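You operate a simulated robot arm through the tools that you are given. There is no shell and no other tool.

You are at the controls of a simulated robot arm. One attempt, no reset.

TASK
Cap both stubs of the tested white top injector and stand it in the yellow block the display names.
Fine: yellow caps from the small black pad; release the ball lever after capping.

Only the result counts: the job must be done as asked and must still hold three seconds after the hand-in. Knocking over, shifting, dropping, spilling or breaking anything else fails it. Lids that push on must go on centred and level and be pressed home; caps that screw on are set level and turned clockwise until they are tight.

THE ROBOT
A 7-joint arm with a three-finger gripper, fixed in place. Base frame: the origin is at the foot of the arm, x ahead of it, y to its left, z up; the work surface is at about z = 0.903. Readings come in m, degrees, newtons and seconds.
Its first joint turns from -166.0 to 166.0 degrees. Payload 2.69 kg.
The tool frame sits at the grasp point between the pads (the TCP): z along the fingers, y along the line on which they close. The tips reach 0.03 m beyond it. Largest opening 0.128 m; the body of the gripper starts 0.117 m behind the TCP.
Orientation is that of the tool frame in the base frame, as a unit quaternion [x, y, z, w]. With the fingers straight down and closing along the base's y, the tool's x points along the base's -x, its y along +y and its z along -z.

THE INTERFACE
- The arm moves only by the tool send_rows. Its argument "commands" is a list that holds one entry, the list of rows, each a list of 7 numbers: the shift along the tool's x, y, z in units of 100 mm (1.0 is 100 mm), then the turn, a rotation vector about the tool's x, y, z in units of 90 degrees (1.0 is 90 degrees), then the finger opening in cm, from 0 to 12.8. In form: [[[tx, ty, tz, rx, ry, rz, gripper], ...]]. A call has 1 to 20 rows; each row is the pose to reach, as a shift and turn from the pose commanded when the call began, along the tool's axes at that moment. A call with a number of a shift or a turn outside -1 to 1 is refused whole. Each row takes 0.2 s and may step no farther than 0.05 m and 8.6 degrees from the row before; otherwise, or with a gripper value out of range, the whole call is refused. Where a pose cannot be reached the arm comes as near as it can. A force on the tool above 40 N (or 10 N above the force at the start of the call, whichever is more), or a blocked arm, ends the call early, and 0.2 s more pass. The fingers move at their own pace and stop on an object; they squeeze with about 24 N. The grip force told is the motor's: it shows also when the fingers shut on nothing. Time passes only in rows, and 0.2 s behind the last, so rows that repeat a pose let the fingers close. The reply holds the time, the measured pose of the TCP, the force on the tool along the base axes, the opening and the grip force, in the units named above and with some noise, with the torque about the TCP (base axes, N m) and any sound that the robot's microphone picked up.
- Cameras (640 x 400 px; columns grow to the right, rows downward): "scene" is fixed at [0.4009, 0.4991, 1.5364]; the picture's right is [-0.66, -0.75, 0.00], its down [-0.58, 0.52, -0.63] and it looks along [0.47, -0.42, -0.78] (base axes); focal length 214 px, centre (320, 200). "wrist" rides on the gripper at [0.058, 0.054, -0.131] in the tool frame; the picture's right is [-0.68, 0.74, 0.00], its down [-0.62, -0.57, -0.55] and it looks along [-0.40, -0.37, 0.84] (tool axes); focal length 234 px, centre (320, 200). There is no depth. A picture from a camera that has moved, and an enlarged one, comes with that camera's place and axes in the base frame and with its lens.
- camera(camera): a new picture of that camera. It takes no simulated time.
- lift_body(by): slides the trunk up (or, below 0, down) by that many m; the arm rides with it, the base frame stays. It gives what a move gives, with no picture.
- zoom(camera, box): a new picture of the part [left, top, right, bottom] of that camera's present view, enlarged. It takes no simulated time.
- job_done(): hands the job in; it is judged then, once.

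Nothing tells you positions but the pictures and the camera data. Unless the task says otherwise, let go and move clear before handing in.

The tools are called as name(argument=value, ...) on one line, values as JSON. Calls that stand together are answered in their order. send_rows: Moves the arm, as the interface text tells. Its arguments: {"type":"object","properties":{"commands":{"type":"array","items":{"type":"array","items":{"type":"array","items":{"type":"number"}}}}},"required":["commands"]} The other tools are called the same way: lift_body (by) slides the trunk up or down; camera (camera) takes a picture; zoom (camera, box) takes an enlarged picture of a part of a camera's view; job_done () hands the job in.

At the start:

```text
t: 0.0
eef_pos: [0.5834, 0.1555, 1.264]
tool_rot: [0.0, 1.0, 0.0, 0.0]
force: [0.8, -0.2, 0.2]
ft_torque: [0.02, 0.0, 0.0]
gripper_width: 0.128
grasp_force: 0.1
trunk travel left (down, up): [-0.15, 0.2]
```

scene: 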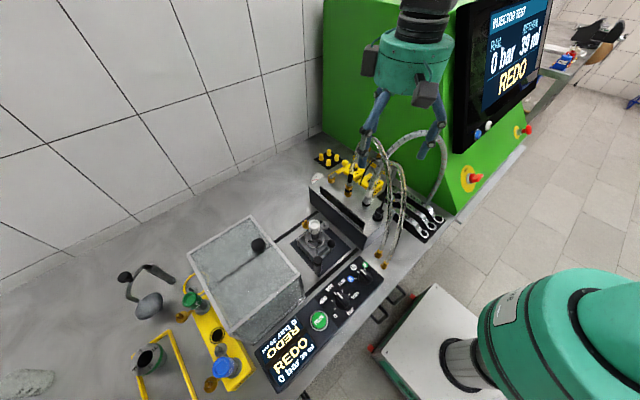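
wrist: 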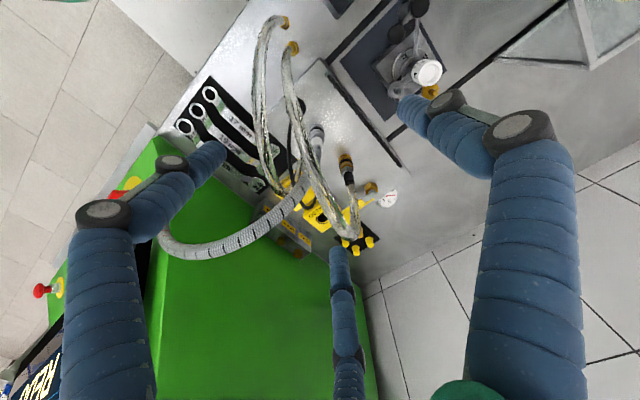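

I see a test bench with an injector in a clamp, a display that reads "REDO", and yellow caps on a small black pad. I'll zoom in on each part before moving.

zoom(camera="scene", box=[270, 130, 450, 280])

zoom(camera="scene", box=[100, 200, 300, 400])

zoom(camera="scene", box=[440, 0, 640, 200])

zoom(camera="scene", box=[230, 200, 400, 400])

zoom(camera="wrist", box=[320, 0, 480, 120])

zoom(camera="wrist", box=[220, 100, 420, 260])

```text
2.67 times, centred on (360, 205) of scene
camera zoom: at [0.4009, 0.4991, 1.5364], right [-0.66, -0.75, 0.0], down [-0.58, 0.52, -0.63], along [0.47, -0.42, -0.78], focal length 572 px, centre (213, 187)
```

zoom: 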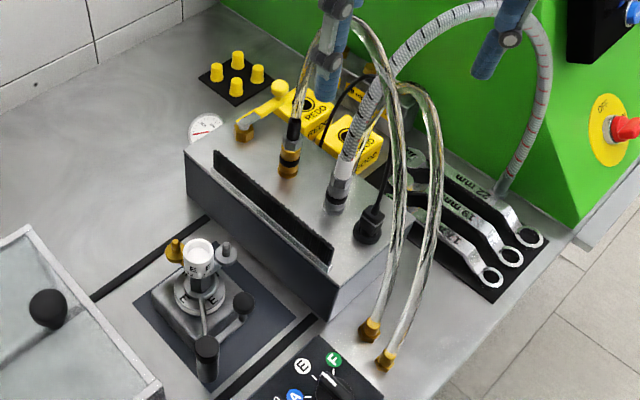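

```text
2.00 times, centred on (200, 300) of scene
camera zoom: at [0.4009, 0.4991, 1.5364], right [-0.66, -0.75, 0.0], down [-0.58, 0.52, -0.63], along [0.47, -0.42, -0.78], focal length 429 px, centre (560, 0)
```

zoom: 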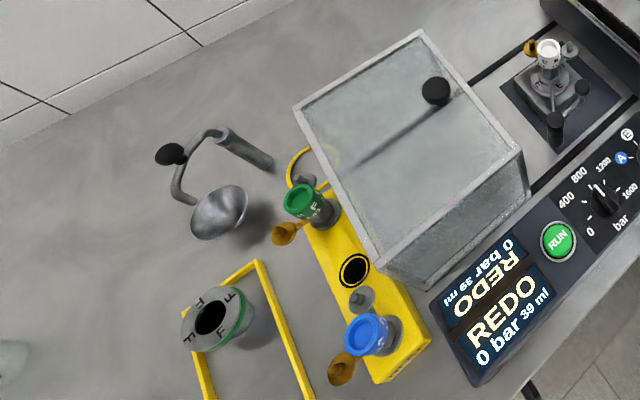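

```text
2.00 times, centred on (540, 100) of scene
camera zoom: at [0.4009, 0.4991, 1.5364], right [-0.66, -0.75, 0.0], down [-0.58, 0.52, -0.63], along [0.47, -0.42, -0.78], focal length 429 px, centre (-120, 400)
```

zoom: 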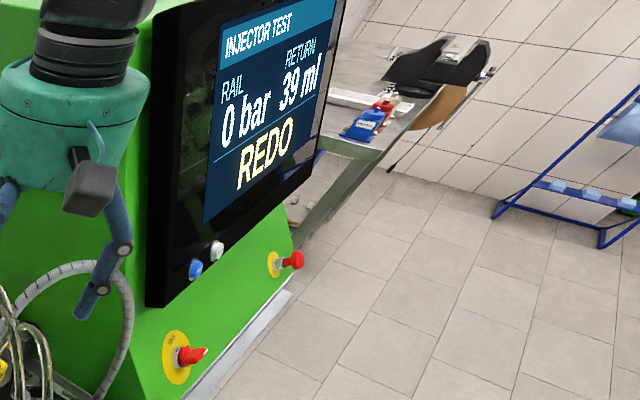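

```text
2.00 times, centred on (315, 300) of scene
camera zoom: at [0.4009, 0.4991, 1.5364], right [-0.66, -0.75, 0.0], down [-0.58, 0.52, -0.63], along [0.47, -0.42, -0.78], focal length 429 px, centre (330, 0)
```

zoom: 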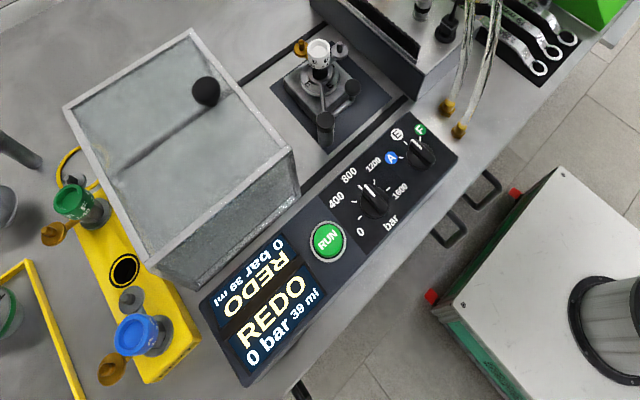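

```text
3.33 times, centred on (400, 60) of wrist
camera zoom: at [0.5262, 0.2096, 1.3949], right [0.68, 0.74, 0.0], down [0.62, -0.57, 0.55], along [0.4, -0.37, -0.84], focal length 781 px, centre (53, 667)
```

zoom: 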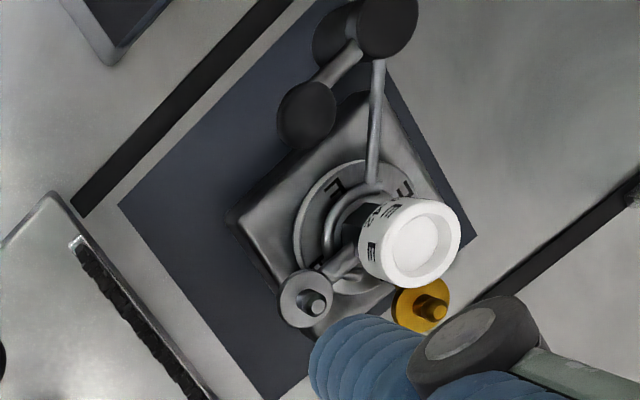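

```text
2.50 times, centred on (320, 180) of wrist
camera zoom: at [0.5262, 0.2096, 1.3949], right [0.68, 0.74, 0.0], down [0.62, -0.57, 0.55], along [0.4, -0.37, -0.84], focal length 585 px, centre (320, 250)
```

zoom: 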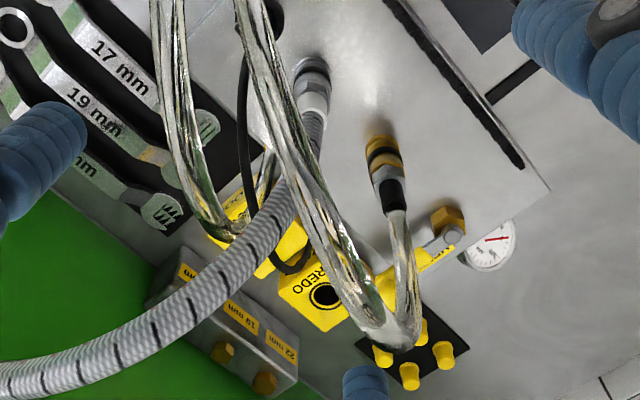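

The white-top injector stands in the clamp near (0.65, 0.30), with its top at z≈1.04. The four caps are near (0.92, -0.015). I'll shift the arm to get closer wrist views.

send_rows(commands=[[[0.2, 0.3, 0, 0, 0, 0, 12.8], [0.4, 0.6, 0, 0, 0, 0, 12.8], [0.6, 0.9, 0, 0, 0, 0, 12.8], [0.6, 0.9, 0, 0, 0, 0, 12.8]]])

camera(camera="wrist")

camera(camera="scene")

```text
t: 1.0
eef_pos: [0.5211, 0.2462, 1.2658]
tool_rot: [0.001, 1.0, 0.0, 0.0]
force: [0.1, 0.6, -0.5]
ft_torque: [-0.05, -0.04, -0.02]
gripper_width: 0.1279
grasp_force: 0.2
trunk travel left (down, up): [-0.15, 0.2]
```

```text
taken
camera wrist: at [0.4634, 0.2994, 1.3961], right [0.68, 0.74, 0.0], down [0.62, -0.57, 0.55], along [0.4, -0.37, -0.84], focal length 234 px, centre (320, 200)
```

wrist: 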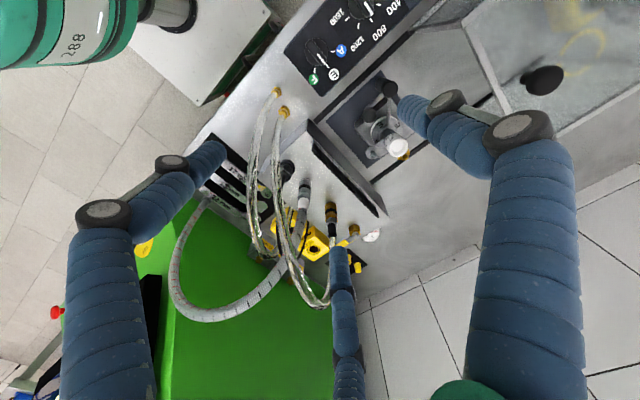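

```text
taken
```

scene: 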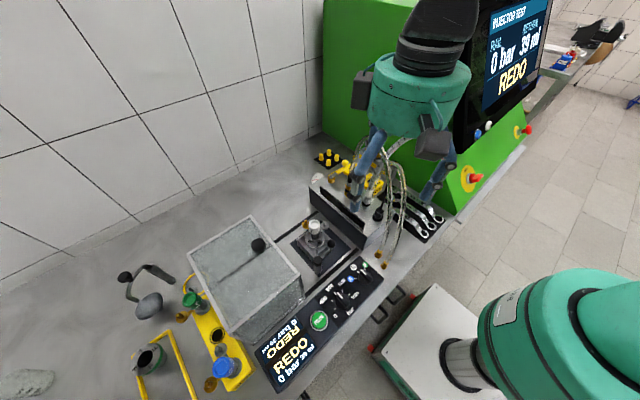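

I need to understand the gripper's finger layout, so I'll zoom in on it. I'll also look at the clamp region more closely.

zoom(camera="scene", box=[330, 40, 490, 220])

zoom(camera="wrist", box=[320, 70, 430, 180])

zoom(camera="scene", box=[290, 210, 350, 270])

zoom(camera="wrist", box=[230, 160, 390, 310])

```text
2.22 times, centred on (410, 130) of scene
camera zoom: at [0.4009, 0.4991, 1.5364], right [-0.66, -0.75, 0.0], down [-0.58, 0.52, -0.63], along [0.47, -0.42, -0.78], focal length 477 px, centre (120, 356)
```

zoom: 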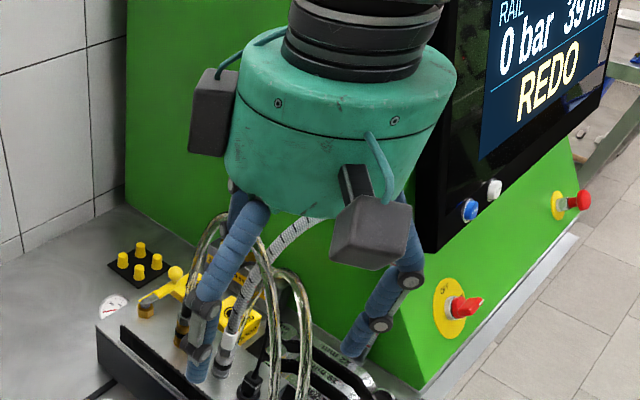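

```text
3.64 times, centred on (375, 125) of wrist
camera zoom: at [0.4634, 0.2994, 1.3961], right [0.68, 0.74, 0.0], down [0.62, -0.57, 0.55], along [0.4, -0.37, -0.84], focal length 852 px, centre (120, 473)
```

zoom: 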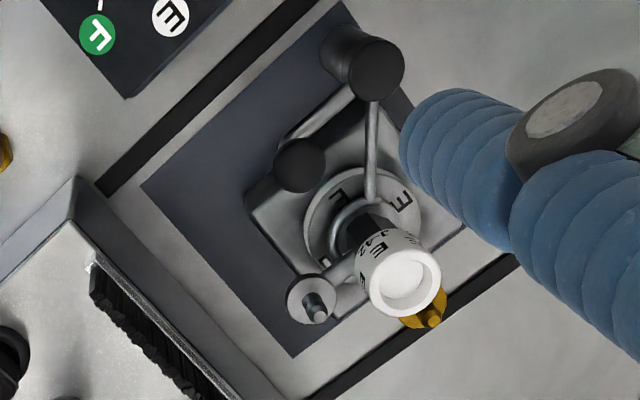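

```text
6.67 times, centred on (320, 240) of scene
camera zoom: at [0.4009, 0.4991, 1.5364], right [-0.66, -0.75, 0.0], down [-0.58, 0.52, -0.63], along [0.47, -0.42, -0.78], focal length 1430 px, centre (320, -67)
```

zoom: 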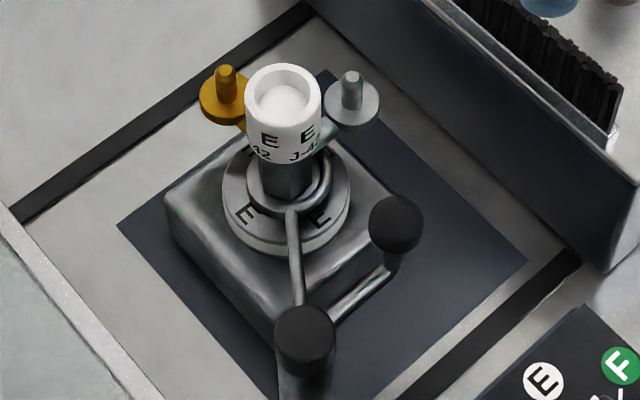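

```text
2.67 times, centred on (310, 235) of wrist
camera zoom: at [0.4634, 0.2994, 1.3961], right [0.68, 0.74, 0.0], down [0.62, -0.57, 0.55], along [0.4, -0.37, -0.84], focal length 624 px, centre (347, 107)
```

zoom: 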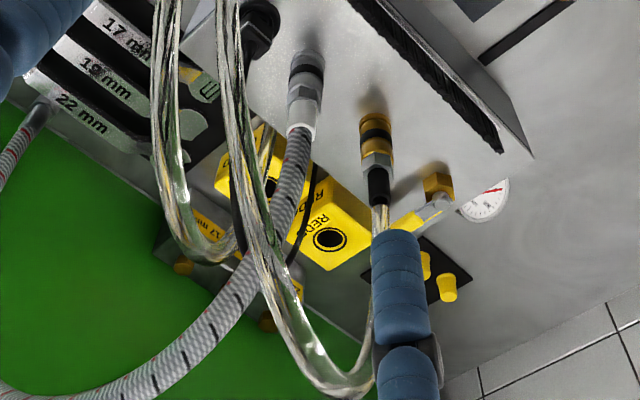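

The hoses arch high, to about z≈1.24, near the middle of the bench. I'll raise the hand and move forward to look down on the caps and blocks from above.

send_rows(commands=[[[0, 0, -0.4, 0, 0, 0, 12.8], [0, 0, -0.8, 0, 0, 0, 12.8], [-0.3, 0, -1.0, 0, 0, 0, 12.8], [-0.7, 0, -1.0, 0, 0, 0, 12.8], [-1.0, 0, -1.0, 0, 0, 0, 12.8], [-1.0, 0, -1.0, 0, 0, 0, 12.8]]])

send_rows(commands=[[[-0.3, 0, 0, 0, 0, 0, 12.8], [-0.7, 0, 0, 0, 0, 0, 12.8], [-1.0, 0, 0, 0, 0, 0, 12.8], [-1.0, 0, 0, 0, 0, 0, 12.8]]])

camera(camera="wrist")

camera(camera="scene")

```text
t: 2.4
eef_pos: [0.6247, 0.2456, 1.364]
tool_rot: [0.0, 1.0, 0.0, 0.0]
force: [0.4, 0.8, -0.9]
ft_torque: [0.0, -0.01, -0.02]
gripper_width: 0.128
grasp_force: 0.1
trunk travel left (down, up): [-0.15, 0.2]
```

```text
t: 3.4
eef_pos: [0.7229, 0.2453, 1.3658]
tool_rot: [-0.001, 1.0, 0.001, 0.0]
force: [0.3, 0.4, -0.6]
ft_torque: [0.03, 0.03, 0.01]
gripper_width: 0.1278
grasp_force: 0.0
trunk travel left (down, up): [-0.15, 0.2]
```

```text
taken
camera wrist: at [0.6666, 0.2995, 1.4964], right [0.68, 0.74, 0.0], down [0.62, -0.57, 0.55], along [0.4, -0.37, -0.84], focal length 234 px, centre (320, 200)
```

wrist: 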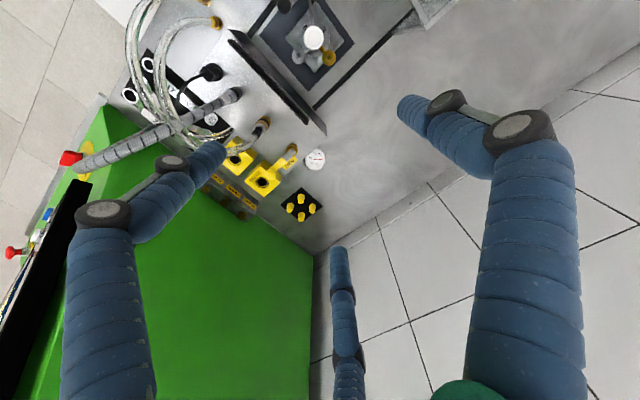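

```text
taken
```

scene: 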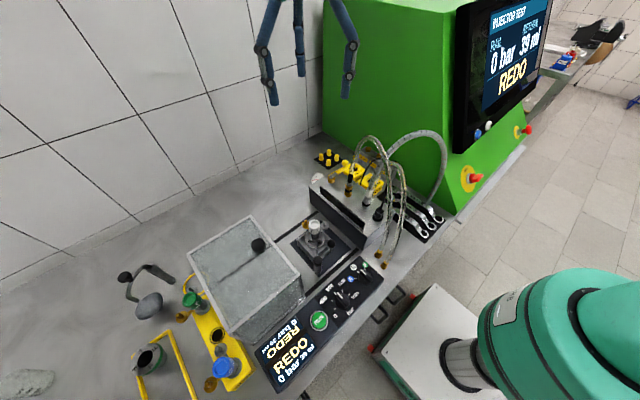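

The picture shows three finger shapes, so I'll close the fingers here to see how they move. I'll also zoom in on the caps and blocks.

zoom(camera="wrist", box=[200, 100, 340, 230])

zoom(camera="wrist", box=[100, 0, 350, 150])

send_rows(commands=[[[0, 0, 0, 0, 0, 0, 2], [0, 0, 0, 0, 0, 0, 2], [0, 0, 0, 0, 0, 0, 2], [0, 0, 0, 0, 0, 0, 2]]])

camera(camera="wrist")

camera(camera="scene")

```text
3.08 times, centred on (270, 165) of wrist
camera zoom: at [0.6666, 0.2995, 1.4964], right [0.68, 0.74, 0.0], down [0.62, -0.57, 0.55], along [0.4, -0.37, -0.84], focal length 720 px, centre (474, 308)
```

zoom: 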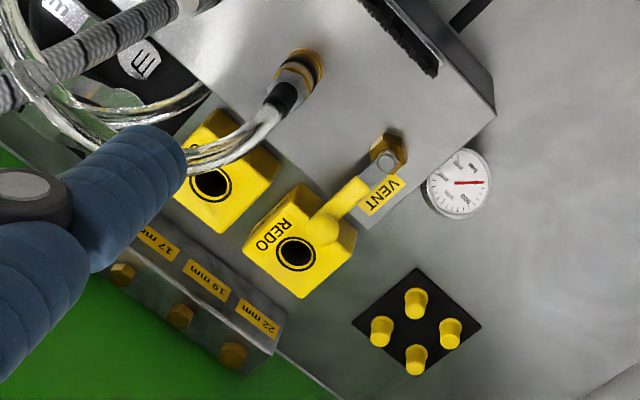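

```text
2.56 times, centred on (225, 75) of wrist
camera zoom: at [0.6666, 0.2995, 1.4964], right [0.68, 0.74, 0.0], down [0.62, -0.57, 0.55], along [0.4, -0.37, -0.84], focal length 600 px, centre (563, 520)
```

zoom: 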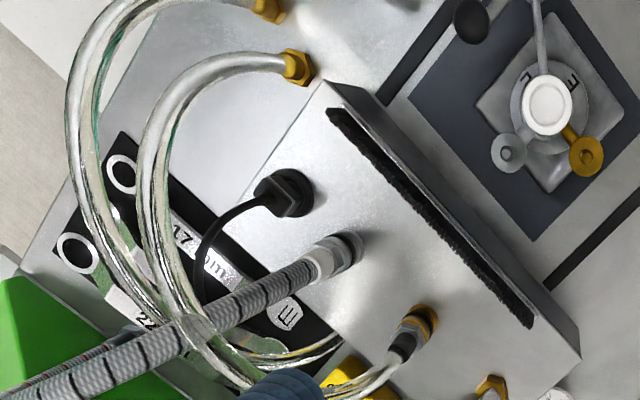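

```text
t: 4.4
eef_pos: [0.7232, 0.2463, 1.3643]
tool_rot: [0.0, 1.0, 0.001, 0.0]
force: [0.1, 0.0, 0.4]
ft_torque: [0.01, -0.01, -0.03]
gripper_width: 0.0199
grasp_force: 0.0
trunk travel left (down, up): [-0.15, 0.2]
```

```text
taken
camera wrist: at [0.6659, 0.2997, 1.4963], right [0.68, 0.74, 0.0], down [0.62, -0.57, 0.55], along [0.4, -0.37, -0.84], focal length 234 px, centre (320, 200)
```

wrist: 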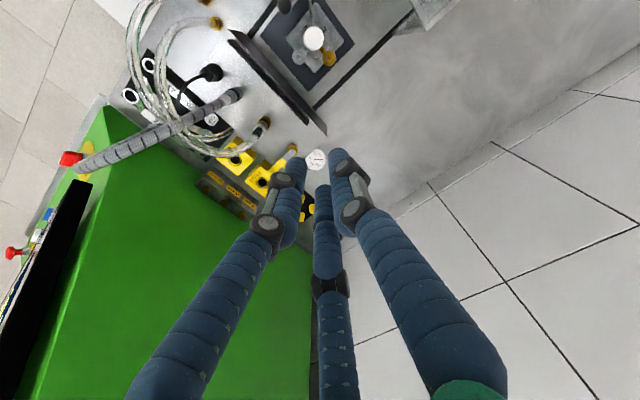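

```text
taken
```

scene: 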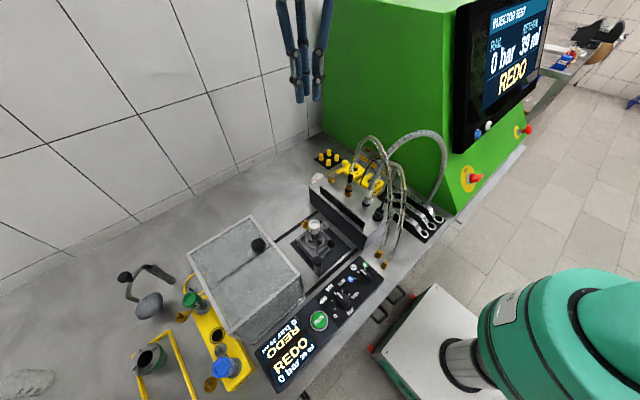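

The three fingers close on a common centre. I can see the REDO block next to a VENT lever, and a second block partly hidden under a hose. I'll zoom in on both blocks and on the clamp.

zoom(camera="scene", box=[310, 140, 400, 210])

zoom(camera="wrist", box=[200, 120, 330, 220])

zoom(camera="wrist", box=[250, 0, 370, 110])

zoom(camera="scene", box=[110, 260, 250, 400])

```text
5.71 times, centred on (355, 175) of scene
camera zoom: at [0.4009, 0.4991, 1.5364], right [-0.66, -0.75, 0.0], down [-0.58, 0.52, -0.63], along [0.47, -0.42, -0.78], focal length 1226 px, centre (120, 343)
```

zoom: 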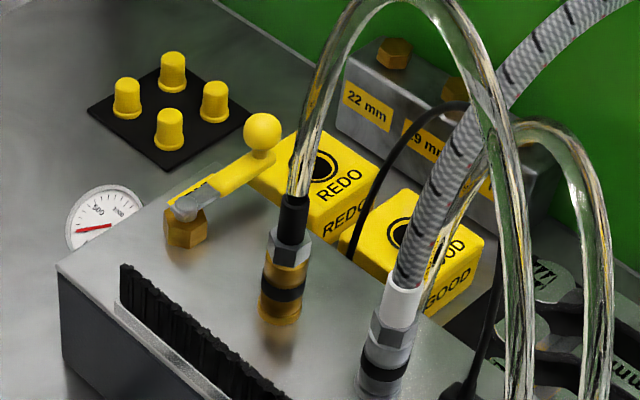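

```text
4.00 times, centred on (265, 170) of wrist
camera zoom: at [0.6659, 0.2997, 1.4963], right [0.68, 0.74, 0.0], down [0.62, -0.57, 0.55], along [0.4, -0.37, -0.84], focal length 937 px, centre (540, 320)
```

zoom: 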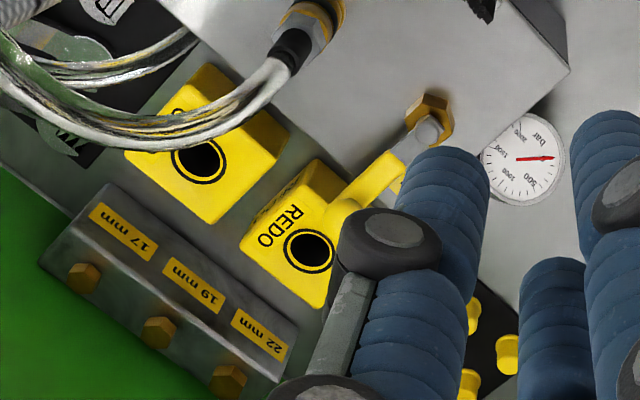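

```text
3.64 times, centred on (310, 55) of wrist
camera zoom: at [0.6659, 0.2997, 1.4963], right [0.68, 0.74, 0.0], down [0.62, -0.57, 0.55], along [0.4, -0.37, -0.84], focal length 852 px, centre (356, 727)
```

zoom: 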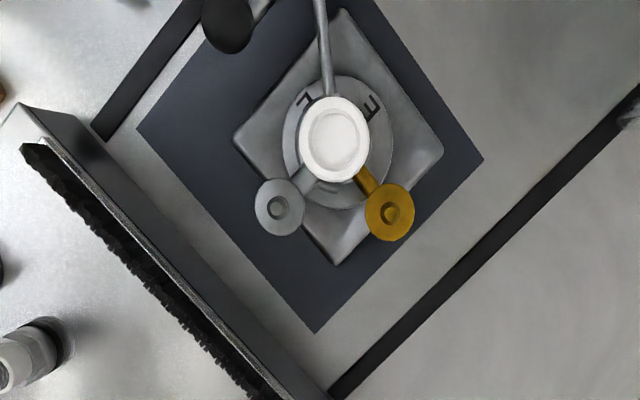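

```text
2.86 times, centred on (180, 330) of scene
camera zoom: at [0.4009, 0.4991, 1.5364], right [-0.66, -0.75, 0.0], down [-0.58, 0.52, -0.63], along [0.47, -0.42, -0.78], focal length 613 px, centre (720, -171)
```

zoom: 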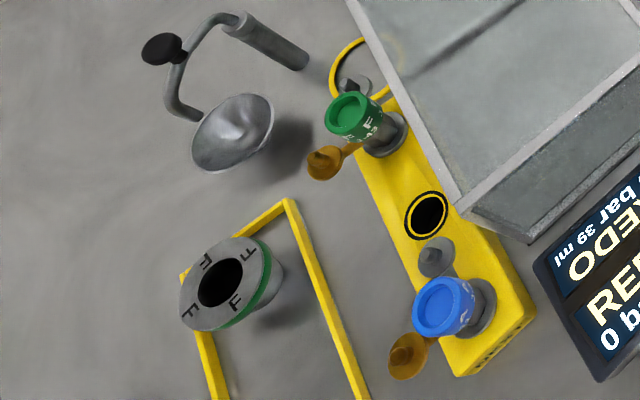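

The blocks read REDO and GOOD, so REDO is the target. Next I'll study the clamp's lever, the caps and the stubs more closely.

zoom(camera="scene", box=[296, 212, 336, 240])

zoom(camera="scene", box=[296, 232, 344, 272])

zoom(camera="scene", box=[310, 142, 350, 172])

zoom(camera="scene", box=[335, 150, 385, 190])

zoom(camera="wrist", box=[280, 10, 350, 80])

```text
14.29 times, centred on (316, 226) of scene
camera zoom: at [0.4009, 0.4991, 1.5364], right [-0.66, -0.75, 0.0], down [-0.58, 0.52, -0.63], along [0.47, -0.42, -0.78], focal length 3064 px, centre (377, -171)
```

zoom: 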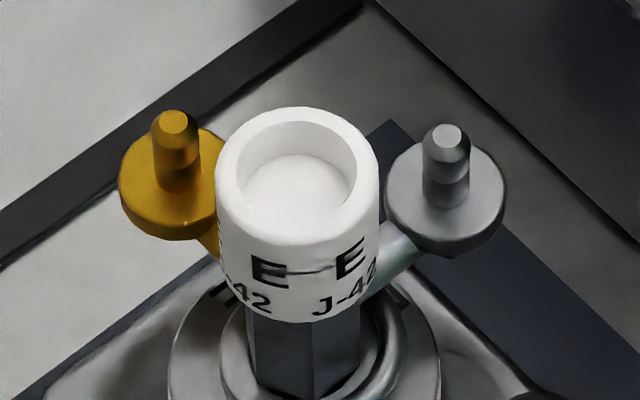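

```text
10.00 times, centred on (320, 252) of scene
camera zoom: at [0.4009, 0.4991, 1.5364], right [-0.66, -0.75, 0.0], down [-0.58, 0.52, -0.63], along [0.47, -0.42, -0.78], focal length 2145 px, centre (320, -320)
```

zoom: 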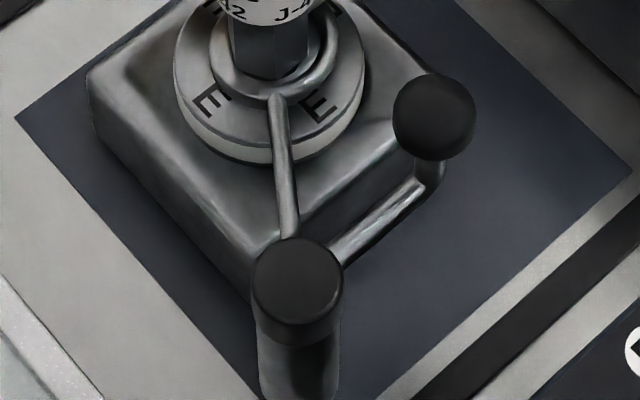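

```text
13.33 times, centred on (330, 157) of scene
camera zoom: at [0.4009, 0.4991, 1.5364], right [-0.66, -0.75, 0.0], down [-0.58, 0.52, -0.63], along [0.47, -0.42, -0.78], focal length 2860 px, centre (187, 773)
```

zoom: 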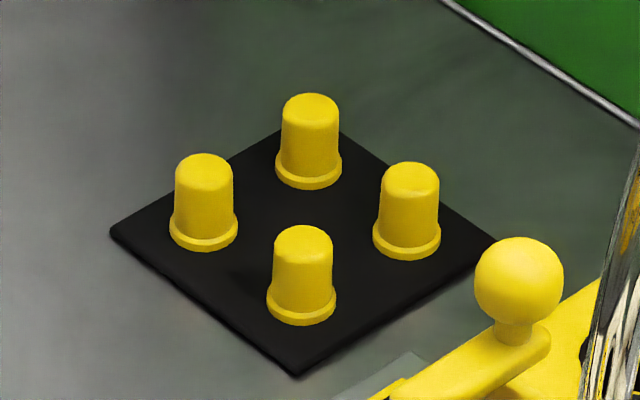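

```text
10.00 times, centred on (360, 170) of scene
camera zoom: at [0.4009, 0.4991, 1.5364], right [-0.66, -0.75, 0.0], down [-0.58, 0.52, -0.63], along [0.47, -0.42, -0.78], focal length 2145 px, centre (-80, 500)
```

zoom: 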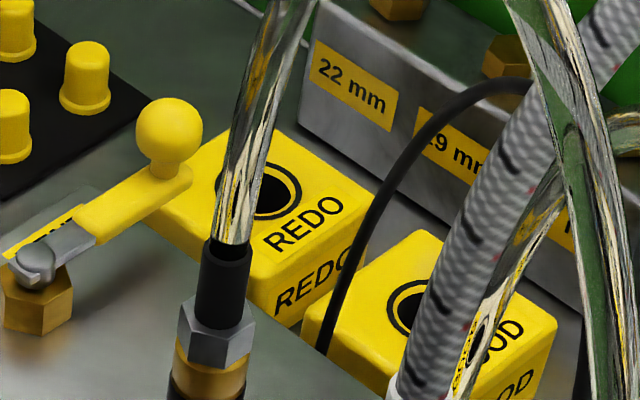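

```text
5.71 times, centred on (315, 45) of wrist
camera zoom: at [0.6659, 0.2997, 1.4963], right [0.68, 0.74, 0.0], down [0.62, -0.57, 0.55], along [0.4, -0.37, -0.84], focal length 1338 px, centre (349, 1086)
```

zoom: 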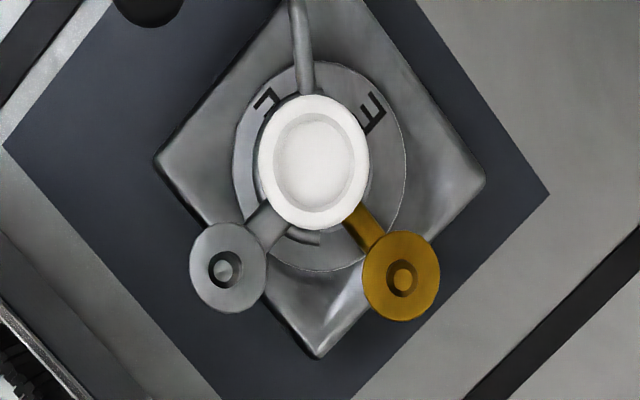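

Stub tips come out at about gold (0.688, 0.300, 1.01) and gray (0.648, 0.262, 1.01). I'll move over the cap pad for a second viewpoint so I can triangulate precisely.

send_rows(commands=[[[-0.3, 0, 0.2, 0, 0, 0, 12.8], [-0.7, 0, 0.4, 0, 0, 0, 12.8], [-1.0, 0, 0.6, 0, 0, 0, 12.8], [-1.0, 0, 0.6, 0, 0, 0, 12.8], [-1.0, 0, 0.6, 0, 0, 0, 12.8]]])

camera(camera="wrist")

zoom(camera="wrist", box=[180, 120, 320, 220])

zoom(camera="wrist", box=[100, 20, 280, 140])

```text
t: 5.6
eef_pos: [0.825, 0.2452, 1.3064]
tool_rot: [0.0, 1.0, 0.001, -0.001]
force: [-1.1, -0.2, 0.1]
ft_torque: [0.04, -0.05, 0.0]
gripper_width: 0.1278
grasp_force: 0.0
trunk travel left (down, up): [-0.15, 0.2]
```

```text
taken
camera wrist: at [0.7677, 0.2986, 1.4367], right [0.68, 0.74, 0.0], down [0.61, -0.57, 0.55], along [0.4, -0.37, -0.84], focal length 234 px, centre (320, 200)
```

wrist: 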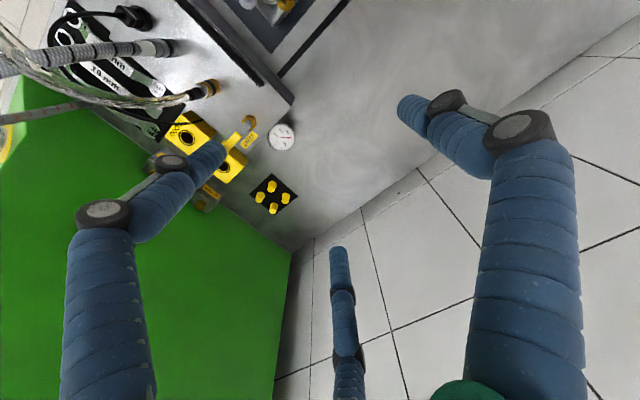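

```text
4.00 times, centred on (250, 170) of wrist
camera zoom: at [0.7677, 0.2986, 1.4367], right [0.68, 0.74, 0.0], down [0.61, -0.57, 0.55], along [0.4, -0.37, -0.84], focal length 937 px, centre (600, 320)
```

zoom: 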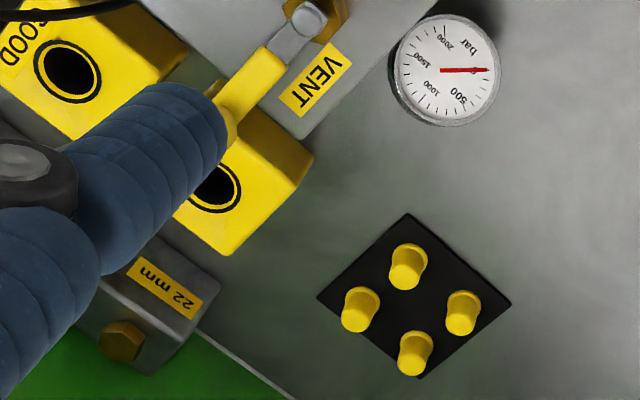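

```text
3.33 times, centred on (190, 80) of wrist
camera zoom: at [0.7677, 0.2986, 1.4367], right [0.68, 0.74, 0.0], down [0.61, -0.57, 0.55], along [0.4, -0.37, -0.84], focal length 781 px, centre (753, 600)
```

zoom: 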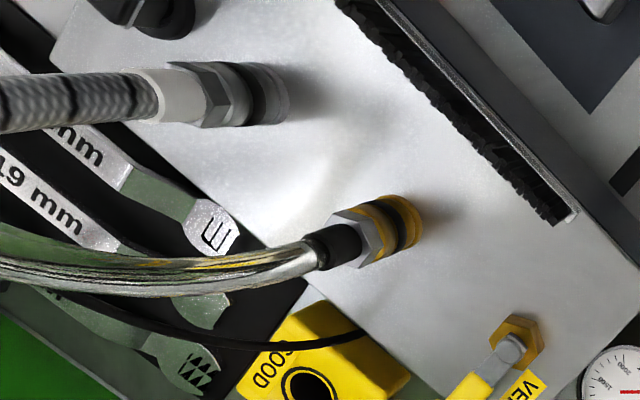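

The four caps sit in a square of about 47 mm, aligned to the base axes, near (0.903, 0.008), (0.949, 0.009), (0.902, -0.038) and (0.950, -0.038). The REDO hole is near (0.787, -0.031). Next I'll look at the clamp lever from the front and lower down.

send_rows(commands=[[[0.4, 0.2, 0, 0, 0, 0, 6], [0.8, 0.5, 0, 0, 0, 0, 4], [1.0, 0.75, 0, 0, 0, 0, 4]]])

send_rows(commands=[[[0.4, 0, 0, 0, 0, 0, 4], [0.8, 0, 0, 0, 0, 0, 4], [1.0, 0, 0, 0, 0, 0, 4]]])

send_rows(commands=[[[0.4, 0, 0.3, 0, 0, 0, 4], [0.8, 0, 0.6, 0, 0, 0, 4], [1.0, 0, 0.9, 0, 0, 0, 4], [1.0, 0, 0.9, 0, 0, 0, 4]]])

camera(camera="wrist")

camera(camera="scene")

```text
t: 6.4
eef_pos: [0.7246, 0.3209, 1.3024]
tool_rot: [0.0, 1.0, 0.0, 0.001]
force: [-0.1, -0.1, 0.4]
ft_torque: [-0.01, -0.01, -0.02]
gripper_width: 0.0402
grasp_force: 0.1
trunk travel left (down, up): [-0.15, 0.2]
```

```text
t: 7.2
eef_pos: [0.6239, 0.3199, 1.3033]
tool_rot: [0.0, 1.0, -0.001, -0.001]
force: [-0.1, -0.3, 0.0]
ft_torque: [0.0, 0.0, 0.01]
gripper_width: 0.0399
grasp_force: 0.1
trunk travel left (down, up): [-0.15, 0.2]
```

```text
t: 8.2
eef_pos: [0.5245, 0.3225, 1.2133]
tool_rot: [0.0, 1.0, 0.0, 0.0]
force: [0.0, 0.5, 0.0]
ft_torque: [0.03, 0.02, 0.0]
gripper_width: 0.0399
grasp_force: 0.0
trunk travel left (down, up): [-0.15, 0.2]
```

```text
taken
camera wrist: at [0.4677, 0.3751, 1.3444], right [0.68, 0.74, 0.0], down [0.62, -0.57, 0.55], along [0.4, -0.37, -0.84], focal length 234 px, centre (320, 200)
```

wrist: 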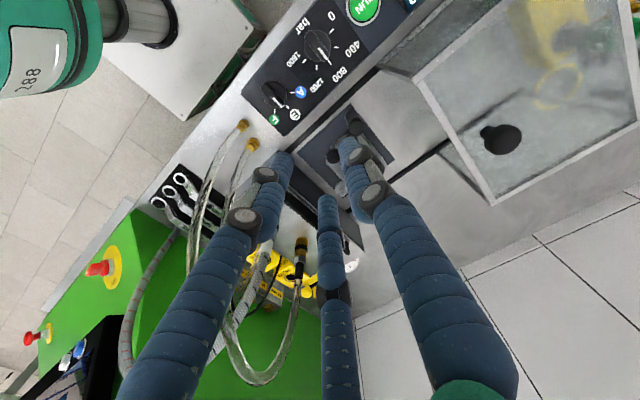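

```text
taken
```

scene: 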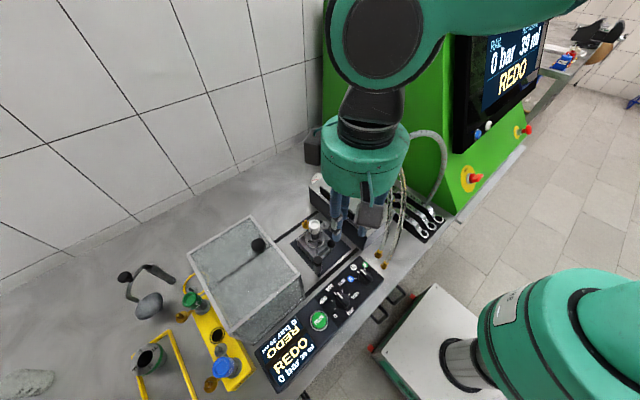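

I'll yaw 45° and then tilt, so the wrist camera looks at the clamp from the front at a lower angle.

send_rows(commands=[[[0, 0, 0, 0, 0, -0.0833, 4], [0, 0, 0, 0, 0, -0.1667, 4], [0, 0, 0, 0, 0, -0.25, 4], [0, 0, 0, 0, 0, -0.3333, 4], [0, 0, 0, 0, 0, -0.4167, 4], [0, 0, 0, 0, 0, -0.5, 4]]])

send_rows(commands=[[[0, 0, 0, 0.06, -0.06, 0, 4], [0, 0, 0, 0.12, -0.12, 0, 4], [0, 0, 0, 0.18, -0.18, 0, 4], [0, 0, 0, 0.24, -0.24, 0, 4], [0, 0, 0, 0.3, -0.3, 0, 4], [0, 0, 0, 0.3, -0.3, 0, 4]]])

camera(camera="wrist")

```text
t: 9.6
eef_pos: [0.5235, 0.3214, 1.2129]
tool_rot: [-0.383, 0.924, 0.001, 0.001]
force: [-0.3, 0.3, 0.3]
ft_torque: [-0.02, 0.02, 0.01]
gripper_width: 0.0401
grasp_force: 0.0
trunk travel left (down, up): [-0.15, 0.2]
```

```text
t: 11.0
eef_pos: [0.5234, 0.3207, 1.2145]
tool_rot: [-0.361, 0.873, -0.124, 0.303]
force: [-0.4, -0.2, 0.0]
ft_torque: [0.04, -0.02, 0.0]
gripper_width: 0.0397
grasp_force: 0.0
trunk travel left (down, up): [-0.15, 0.2]
```

```text
taken
camera wrist: at [0.381, 0.3177, 1.2681], right [-0.03, 1.0, -0.03], down [0.32, 0.03, 0.95], along [0.95, 0.02, -0.32], focal length 234 px, centre (320, 200)
```

wrist: 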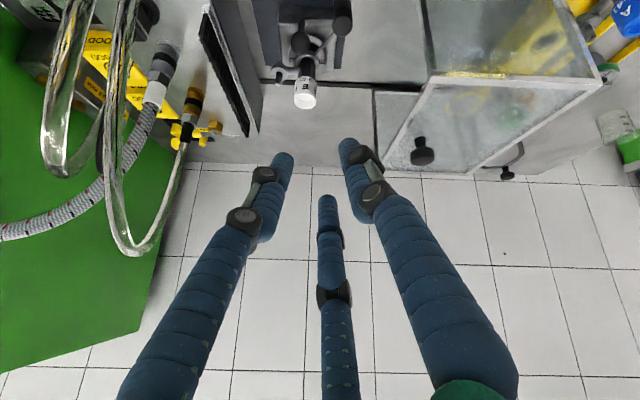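

zoom(camera="wrist", box=[260, 0, 370, 110])

zoom(camera="wrist", box=[20, 0, 260, 180])

```text
3.64 times, centred on (315, 55) of wrist
camera zoom: at [0.381, 0.3177, 1.2681], right [-0.03, 1.0, -0.03], down [0.32, 0.03, 0.95], along [0.95, 0.02, -0.32], focal length 852 px, centre (338, 727)
```

zoom: 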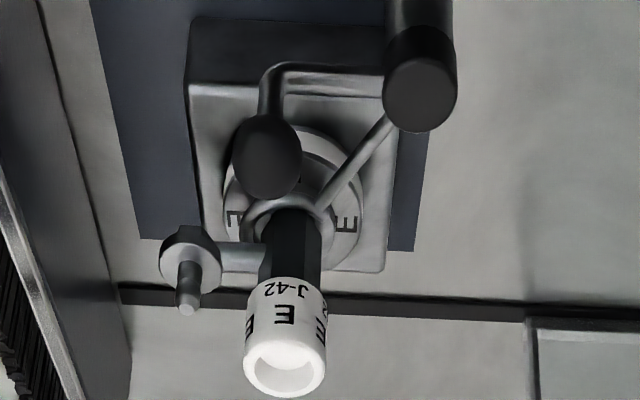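

```text
2.22 times, centred on (140, 90) of wrist
camera zoom: at [0.381, 0.3177, 1.2681], right [-0.03, 1.0, -0.03], down [0.32, 0.03, 0.95], along [0.95, 0.02, -0.32], focal length 520 px, centre (720, 444)
```

zoom: 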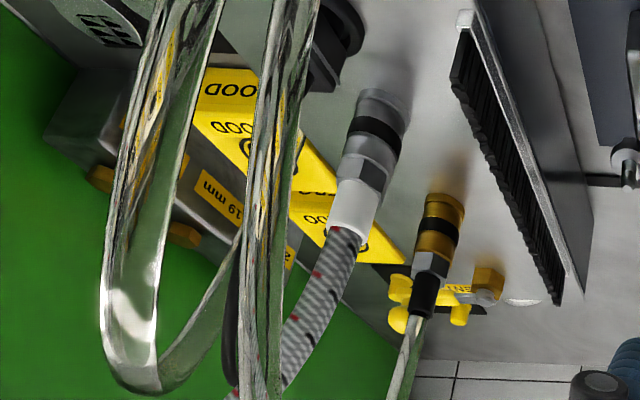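

The clamp is a swing hook. A hub on the post carries both the hook around the injector and the crank with the black ball at about (0.584, 0.296, 1.005). The hook opens toward +x+y, so swinging the ball toward -x (clockwise from above) should release it. I'll straighten the tool and go for the first cap.

send_rows(commands=[[[0, 0, 0, -0.06, 0.06, 0, 4], [0, 0, 0, -0.12, 0.12, 0, 4], [0, 0, 0, -0.18, 0.18, 0, 4], [0, 0, 0, -0.24, 0.24, 0, 4], [0, 0, 0, -0.3, 0.3, 0, 4], [0, 0, 0, -0.3, 0.3, 0, 4]]])

send_rows(commands=[[[0, 0, -0.2, 0, 0, 0.09, 4], [0, 0, -0.4, 0, 0, 0.18, 4], [0, 0, -0.6, 0, 0, 0.27, 4], [0, 0, -0.8, 0, 0, 0.36, 4], [0, 0, -0.8, 0, 0, 0.45, 4], [0, 0, -0.8, 0, 0, 0.54, 4], [0, 0, -0.8, 0, 0, 0.62, 4], [0, 0, -0.8, 0, 0, 0.6667, 4], [0, 0, -0.8, 0, 0, 0.6667, 4]]])

```text
t: 12.4
eef_pos: [0.5231, 0.3218, 1.2131]
tool_rot: [-0.383, 0.924, 0.001, -0.001]
force: [0.3, 0.9, -0.4]
ft_torque: [-0.01, 0.07, 0.0]
gripper_width: 0.0399
grasp_force: 0.0
trunk travel left (down, up): [-0.15, 0.2]
```

```text
t: 14.4
eef_pos: [0.5232, 0.3221, 1.295]
tool_rot: [0.131, 0.991, 0.0, -0.001]
force: [0.0, -0.2, -1.6]
ft_torque: [0.02, 0.02, 0.0]
gripper_width: 0.0401
grasp_force: 0.1
trunk travel left (down, up): [-0.15, 0.2]
```

send_rows(commands=[[[-0.483, 0.13, 0, 0, 0, 0, 4], [-0.966, 0.259, 0, 0, 0, 0, 4]]])

send_rows(commands=[[[-0.483, 0.13, 0, 0, 0, 0, 4], [-0.966, 0.259, 0, 0, 0, 0, 4]]])

send_rows(commands=[[[-0.45, 0.0, 0, 0, 0, 0, 4], [-0.9, -0.2, 0, 0, 0, 0, 4], [-0.95, -0.5, 0, 0, 0, 0, 4]]])

camera(camera="scene")

camera(camera="wrist")

```text
t: 15.0
eef_pos: [0.625, 0.3227, 1.2958]
tool_rot: [0.132, 0.991, -0.001, -0.001]
force: [-0.6, 0.7, -0.9]
ft_torque: [-0.01, 0.04, 0.01]
gripper_width: 0.0401
grasp_force: 0.0
trunk travel left (down, up): [-0.15, 0.2]
```

```text
t: 15.6
eef_pos: [0.7238, 0.3208, 1.2908]
tool_rot: [0.132, 0.991, 0.0, -0.002]
force: [0.2, 0.2, -1.5]
ft_torque: [0.01, 0.08, 0.0]
gripper_width: 0.0399
grasp_force: 0.2
trunk travel left (down, up): [-0.15, 0.2]
```

```text
t: 16.4
eef_pos: [0.8017, 0.247, 1.2941]
tool_rot: [0.131, 0.991, 0.0, 0.0]
force: [0.7, -0.6, -0.7]
ft_torque: [0.06, 0.05, 0.01]
gripper_width: 0.0399
grasp_force: 0.0
trunk travel left (down, up): [-0.15, 0.2]
```

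```text
taken
```

scene: 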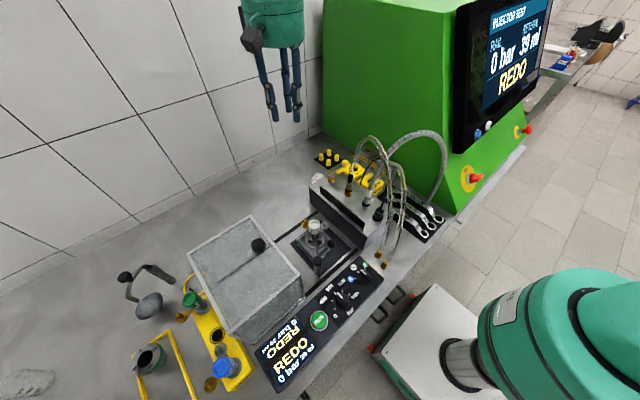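

```text
taken
camera wrist: at [0.7604, 0.3141, 1.4247], right [0.84, 0.54, 0.0], down [0.45, -0.71, 0.55], along [0.29, -0.46, -0.84], focal length 234 px, centre (320, 200)
```

wrist: 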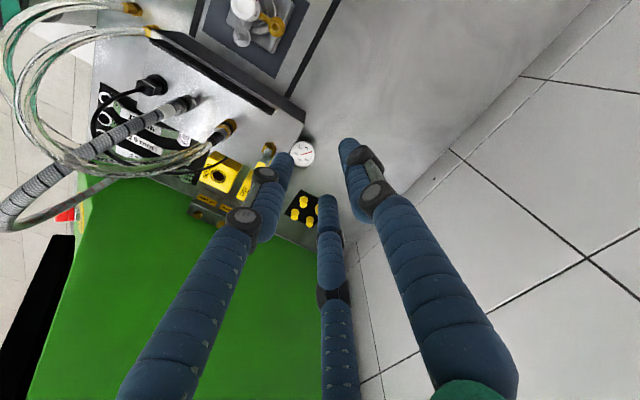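

send_rows(commands=[[[-0.34, -0.29, 0, 0, 0, 0, 4], [-0.675, -0.585, 0, 0, 0, 0, 4], [-0.9, -0.8, 0, 0, 0, 0, 4], [-1.0, -1.0, 0.2, 0, 0, 0, 4]]])

camera(camera="wrist")

camera(camera="scene")

```text
t: 17.4
eef_pos: [0.872, 0.1237, 1.2741]
tool_rot: [0.131, 0.991, 0.001, -0.001]
force: [0.5, -0.2, 0.3]
ft_torque: [-0.03, 0.01, -0.01]
gripper_width: 0.0401
grasp_force: 0.1
trunk travel left (down, up): [-0.15, 0.2]
```

```text
taken
camera wrist: at [0.831, 0.1911, 1.4054], right [0.84, 0.54, 0.0], down [0.45, -0.71, 0.55], along [0.29, -0.46, -0.84], focal length 234 px, centre (320, 200)
```

wrist: 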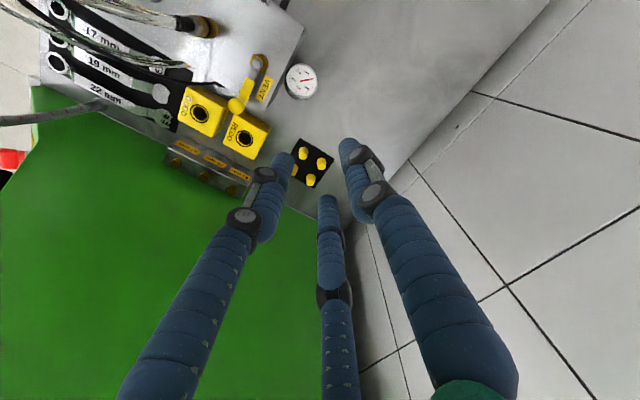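

```text
taken
```

scene: 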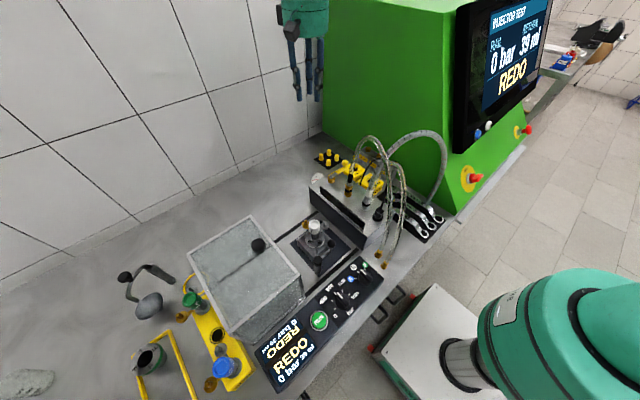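

zoom(camera="wrist", box=[160, 60, 340, 200])

zoom(camera="wrist", box=[280, 130, 340, 190])

```text
2.86 times, centred on (250, 130) of wrist
camera zoom: at [0.831, 0.1911, 1.4054], right [0.84, 0.54, 0.0], down [0.45, -0.71, 0.55], along [0.29, -0.46, -0.84], focal length 669 px, centre (520, 400)
```

zoom: 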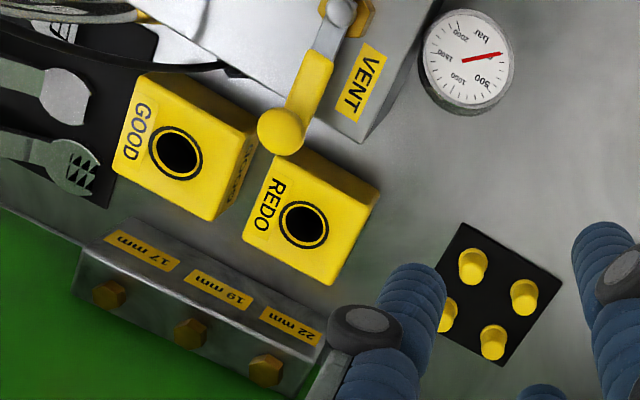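

```text
6.67 times, centred on (310, 160) of wrist
camera zoom: at [0.831, 0.1911, 1.4054], right [0.84, 0.54, 0.0], down [0.45, -0.71, 0.55], along [0.29, -0.46, -0.84], focal length 1561 px, centre (387, 467)
```

zoom: 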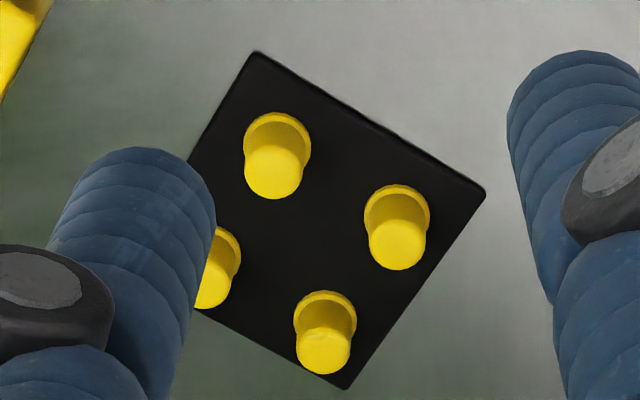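

send_rows(commands=[[[-0.2, -0.34, 0.2, 0, 0, 0, 3.6], [-0.4, -0.67, 0.5, 0, 0, 0, 3.6], [-0.594, -1.0, 0.8, 0, 0, 0, 3.6], [-0.594, -1.0, 1.0, 0, 0, 0, 3.6], [-0.594, -1.0, 1.0, 0, 0, 0, 3.6]]])

camera(camera="scene")

camera(camera="wrist")

```text
t: 18.6
eef_pos: [0.9075, 0.0136, 1.173]
tool_rot: [0.13, 0.991, 0.0, 0.0]
force: [0.2, 0.8, 0.3]
ft_torque: [-0.01, -0.01, -0.01]
gripper_width: 0.0359
grasp_force: 0.1
trunk travel left (down, up): [-0.15, 0.2]
```

```text
taken
```

scene: 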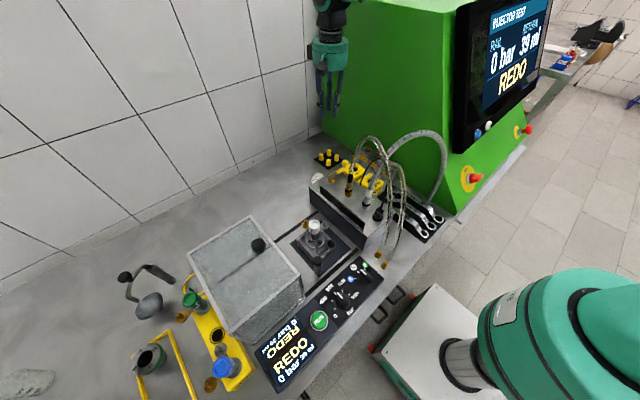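

```text
taken
camera wrist: at [0.8653, 0.0809, 1.3043], right [0.84, 0.54, 0.0], down [0.45, -0.71, 0.55], along [0.29, -0.46, -0.84], focal length 234 px, centre (320, 200)
```

wrist: 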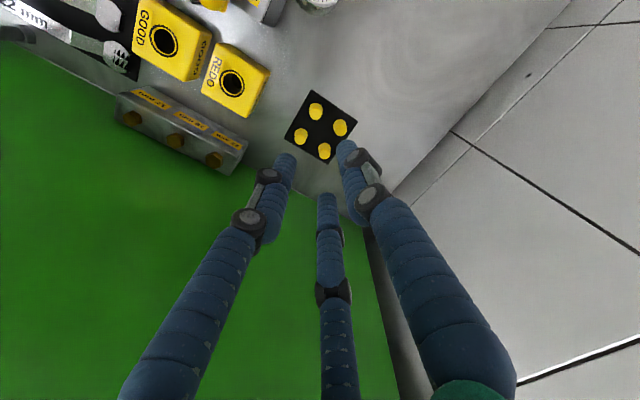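

zoom(camera="wrist", box=[270, 80, 370, 170])

zoom(camera="wrist", box=[180, 20, 280, 120])

```text
4.44 times, centred on (320, 125) of wrist
camera zoom: at [0.8653, 0.0809, 1.3043], right [0.84, 0.54, 0.0], down [0.45, -0.71, 0.55], along [0.29, -0.46, -0.84], focal length 1041 px, centre (320, 533)
```

zoom: 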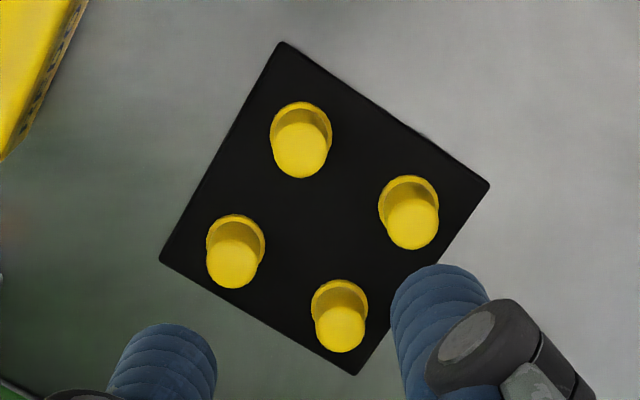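

```text
4.00 times, centred on (230, 70) of wrist
camera zoom: at [0.8653, 0.0809, 1.3043], right [0.84, 0.54, 0.0], down [0.45, -0.71, 0.55], along [0.29, -0.46, -0.84], focal length 937 px, centre (680, 720)
```

zoom: 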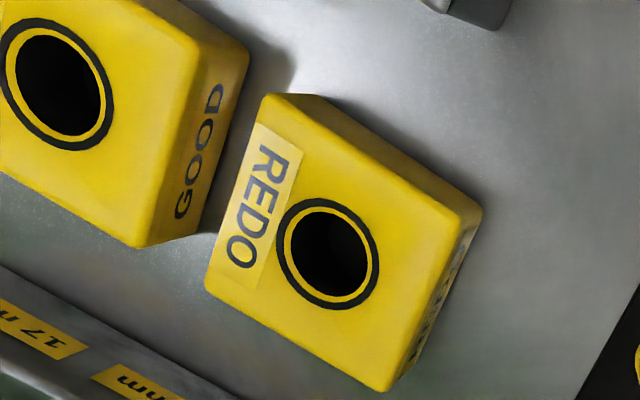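

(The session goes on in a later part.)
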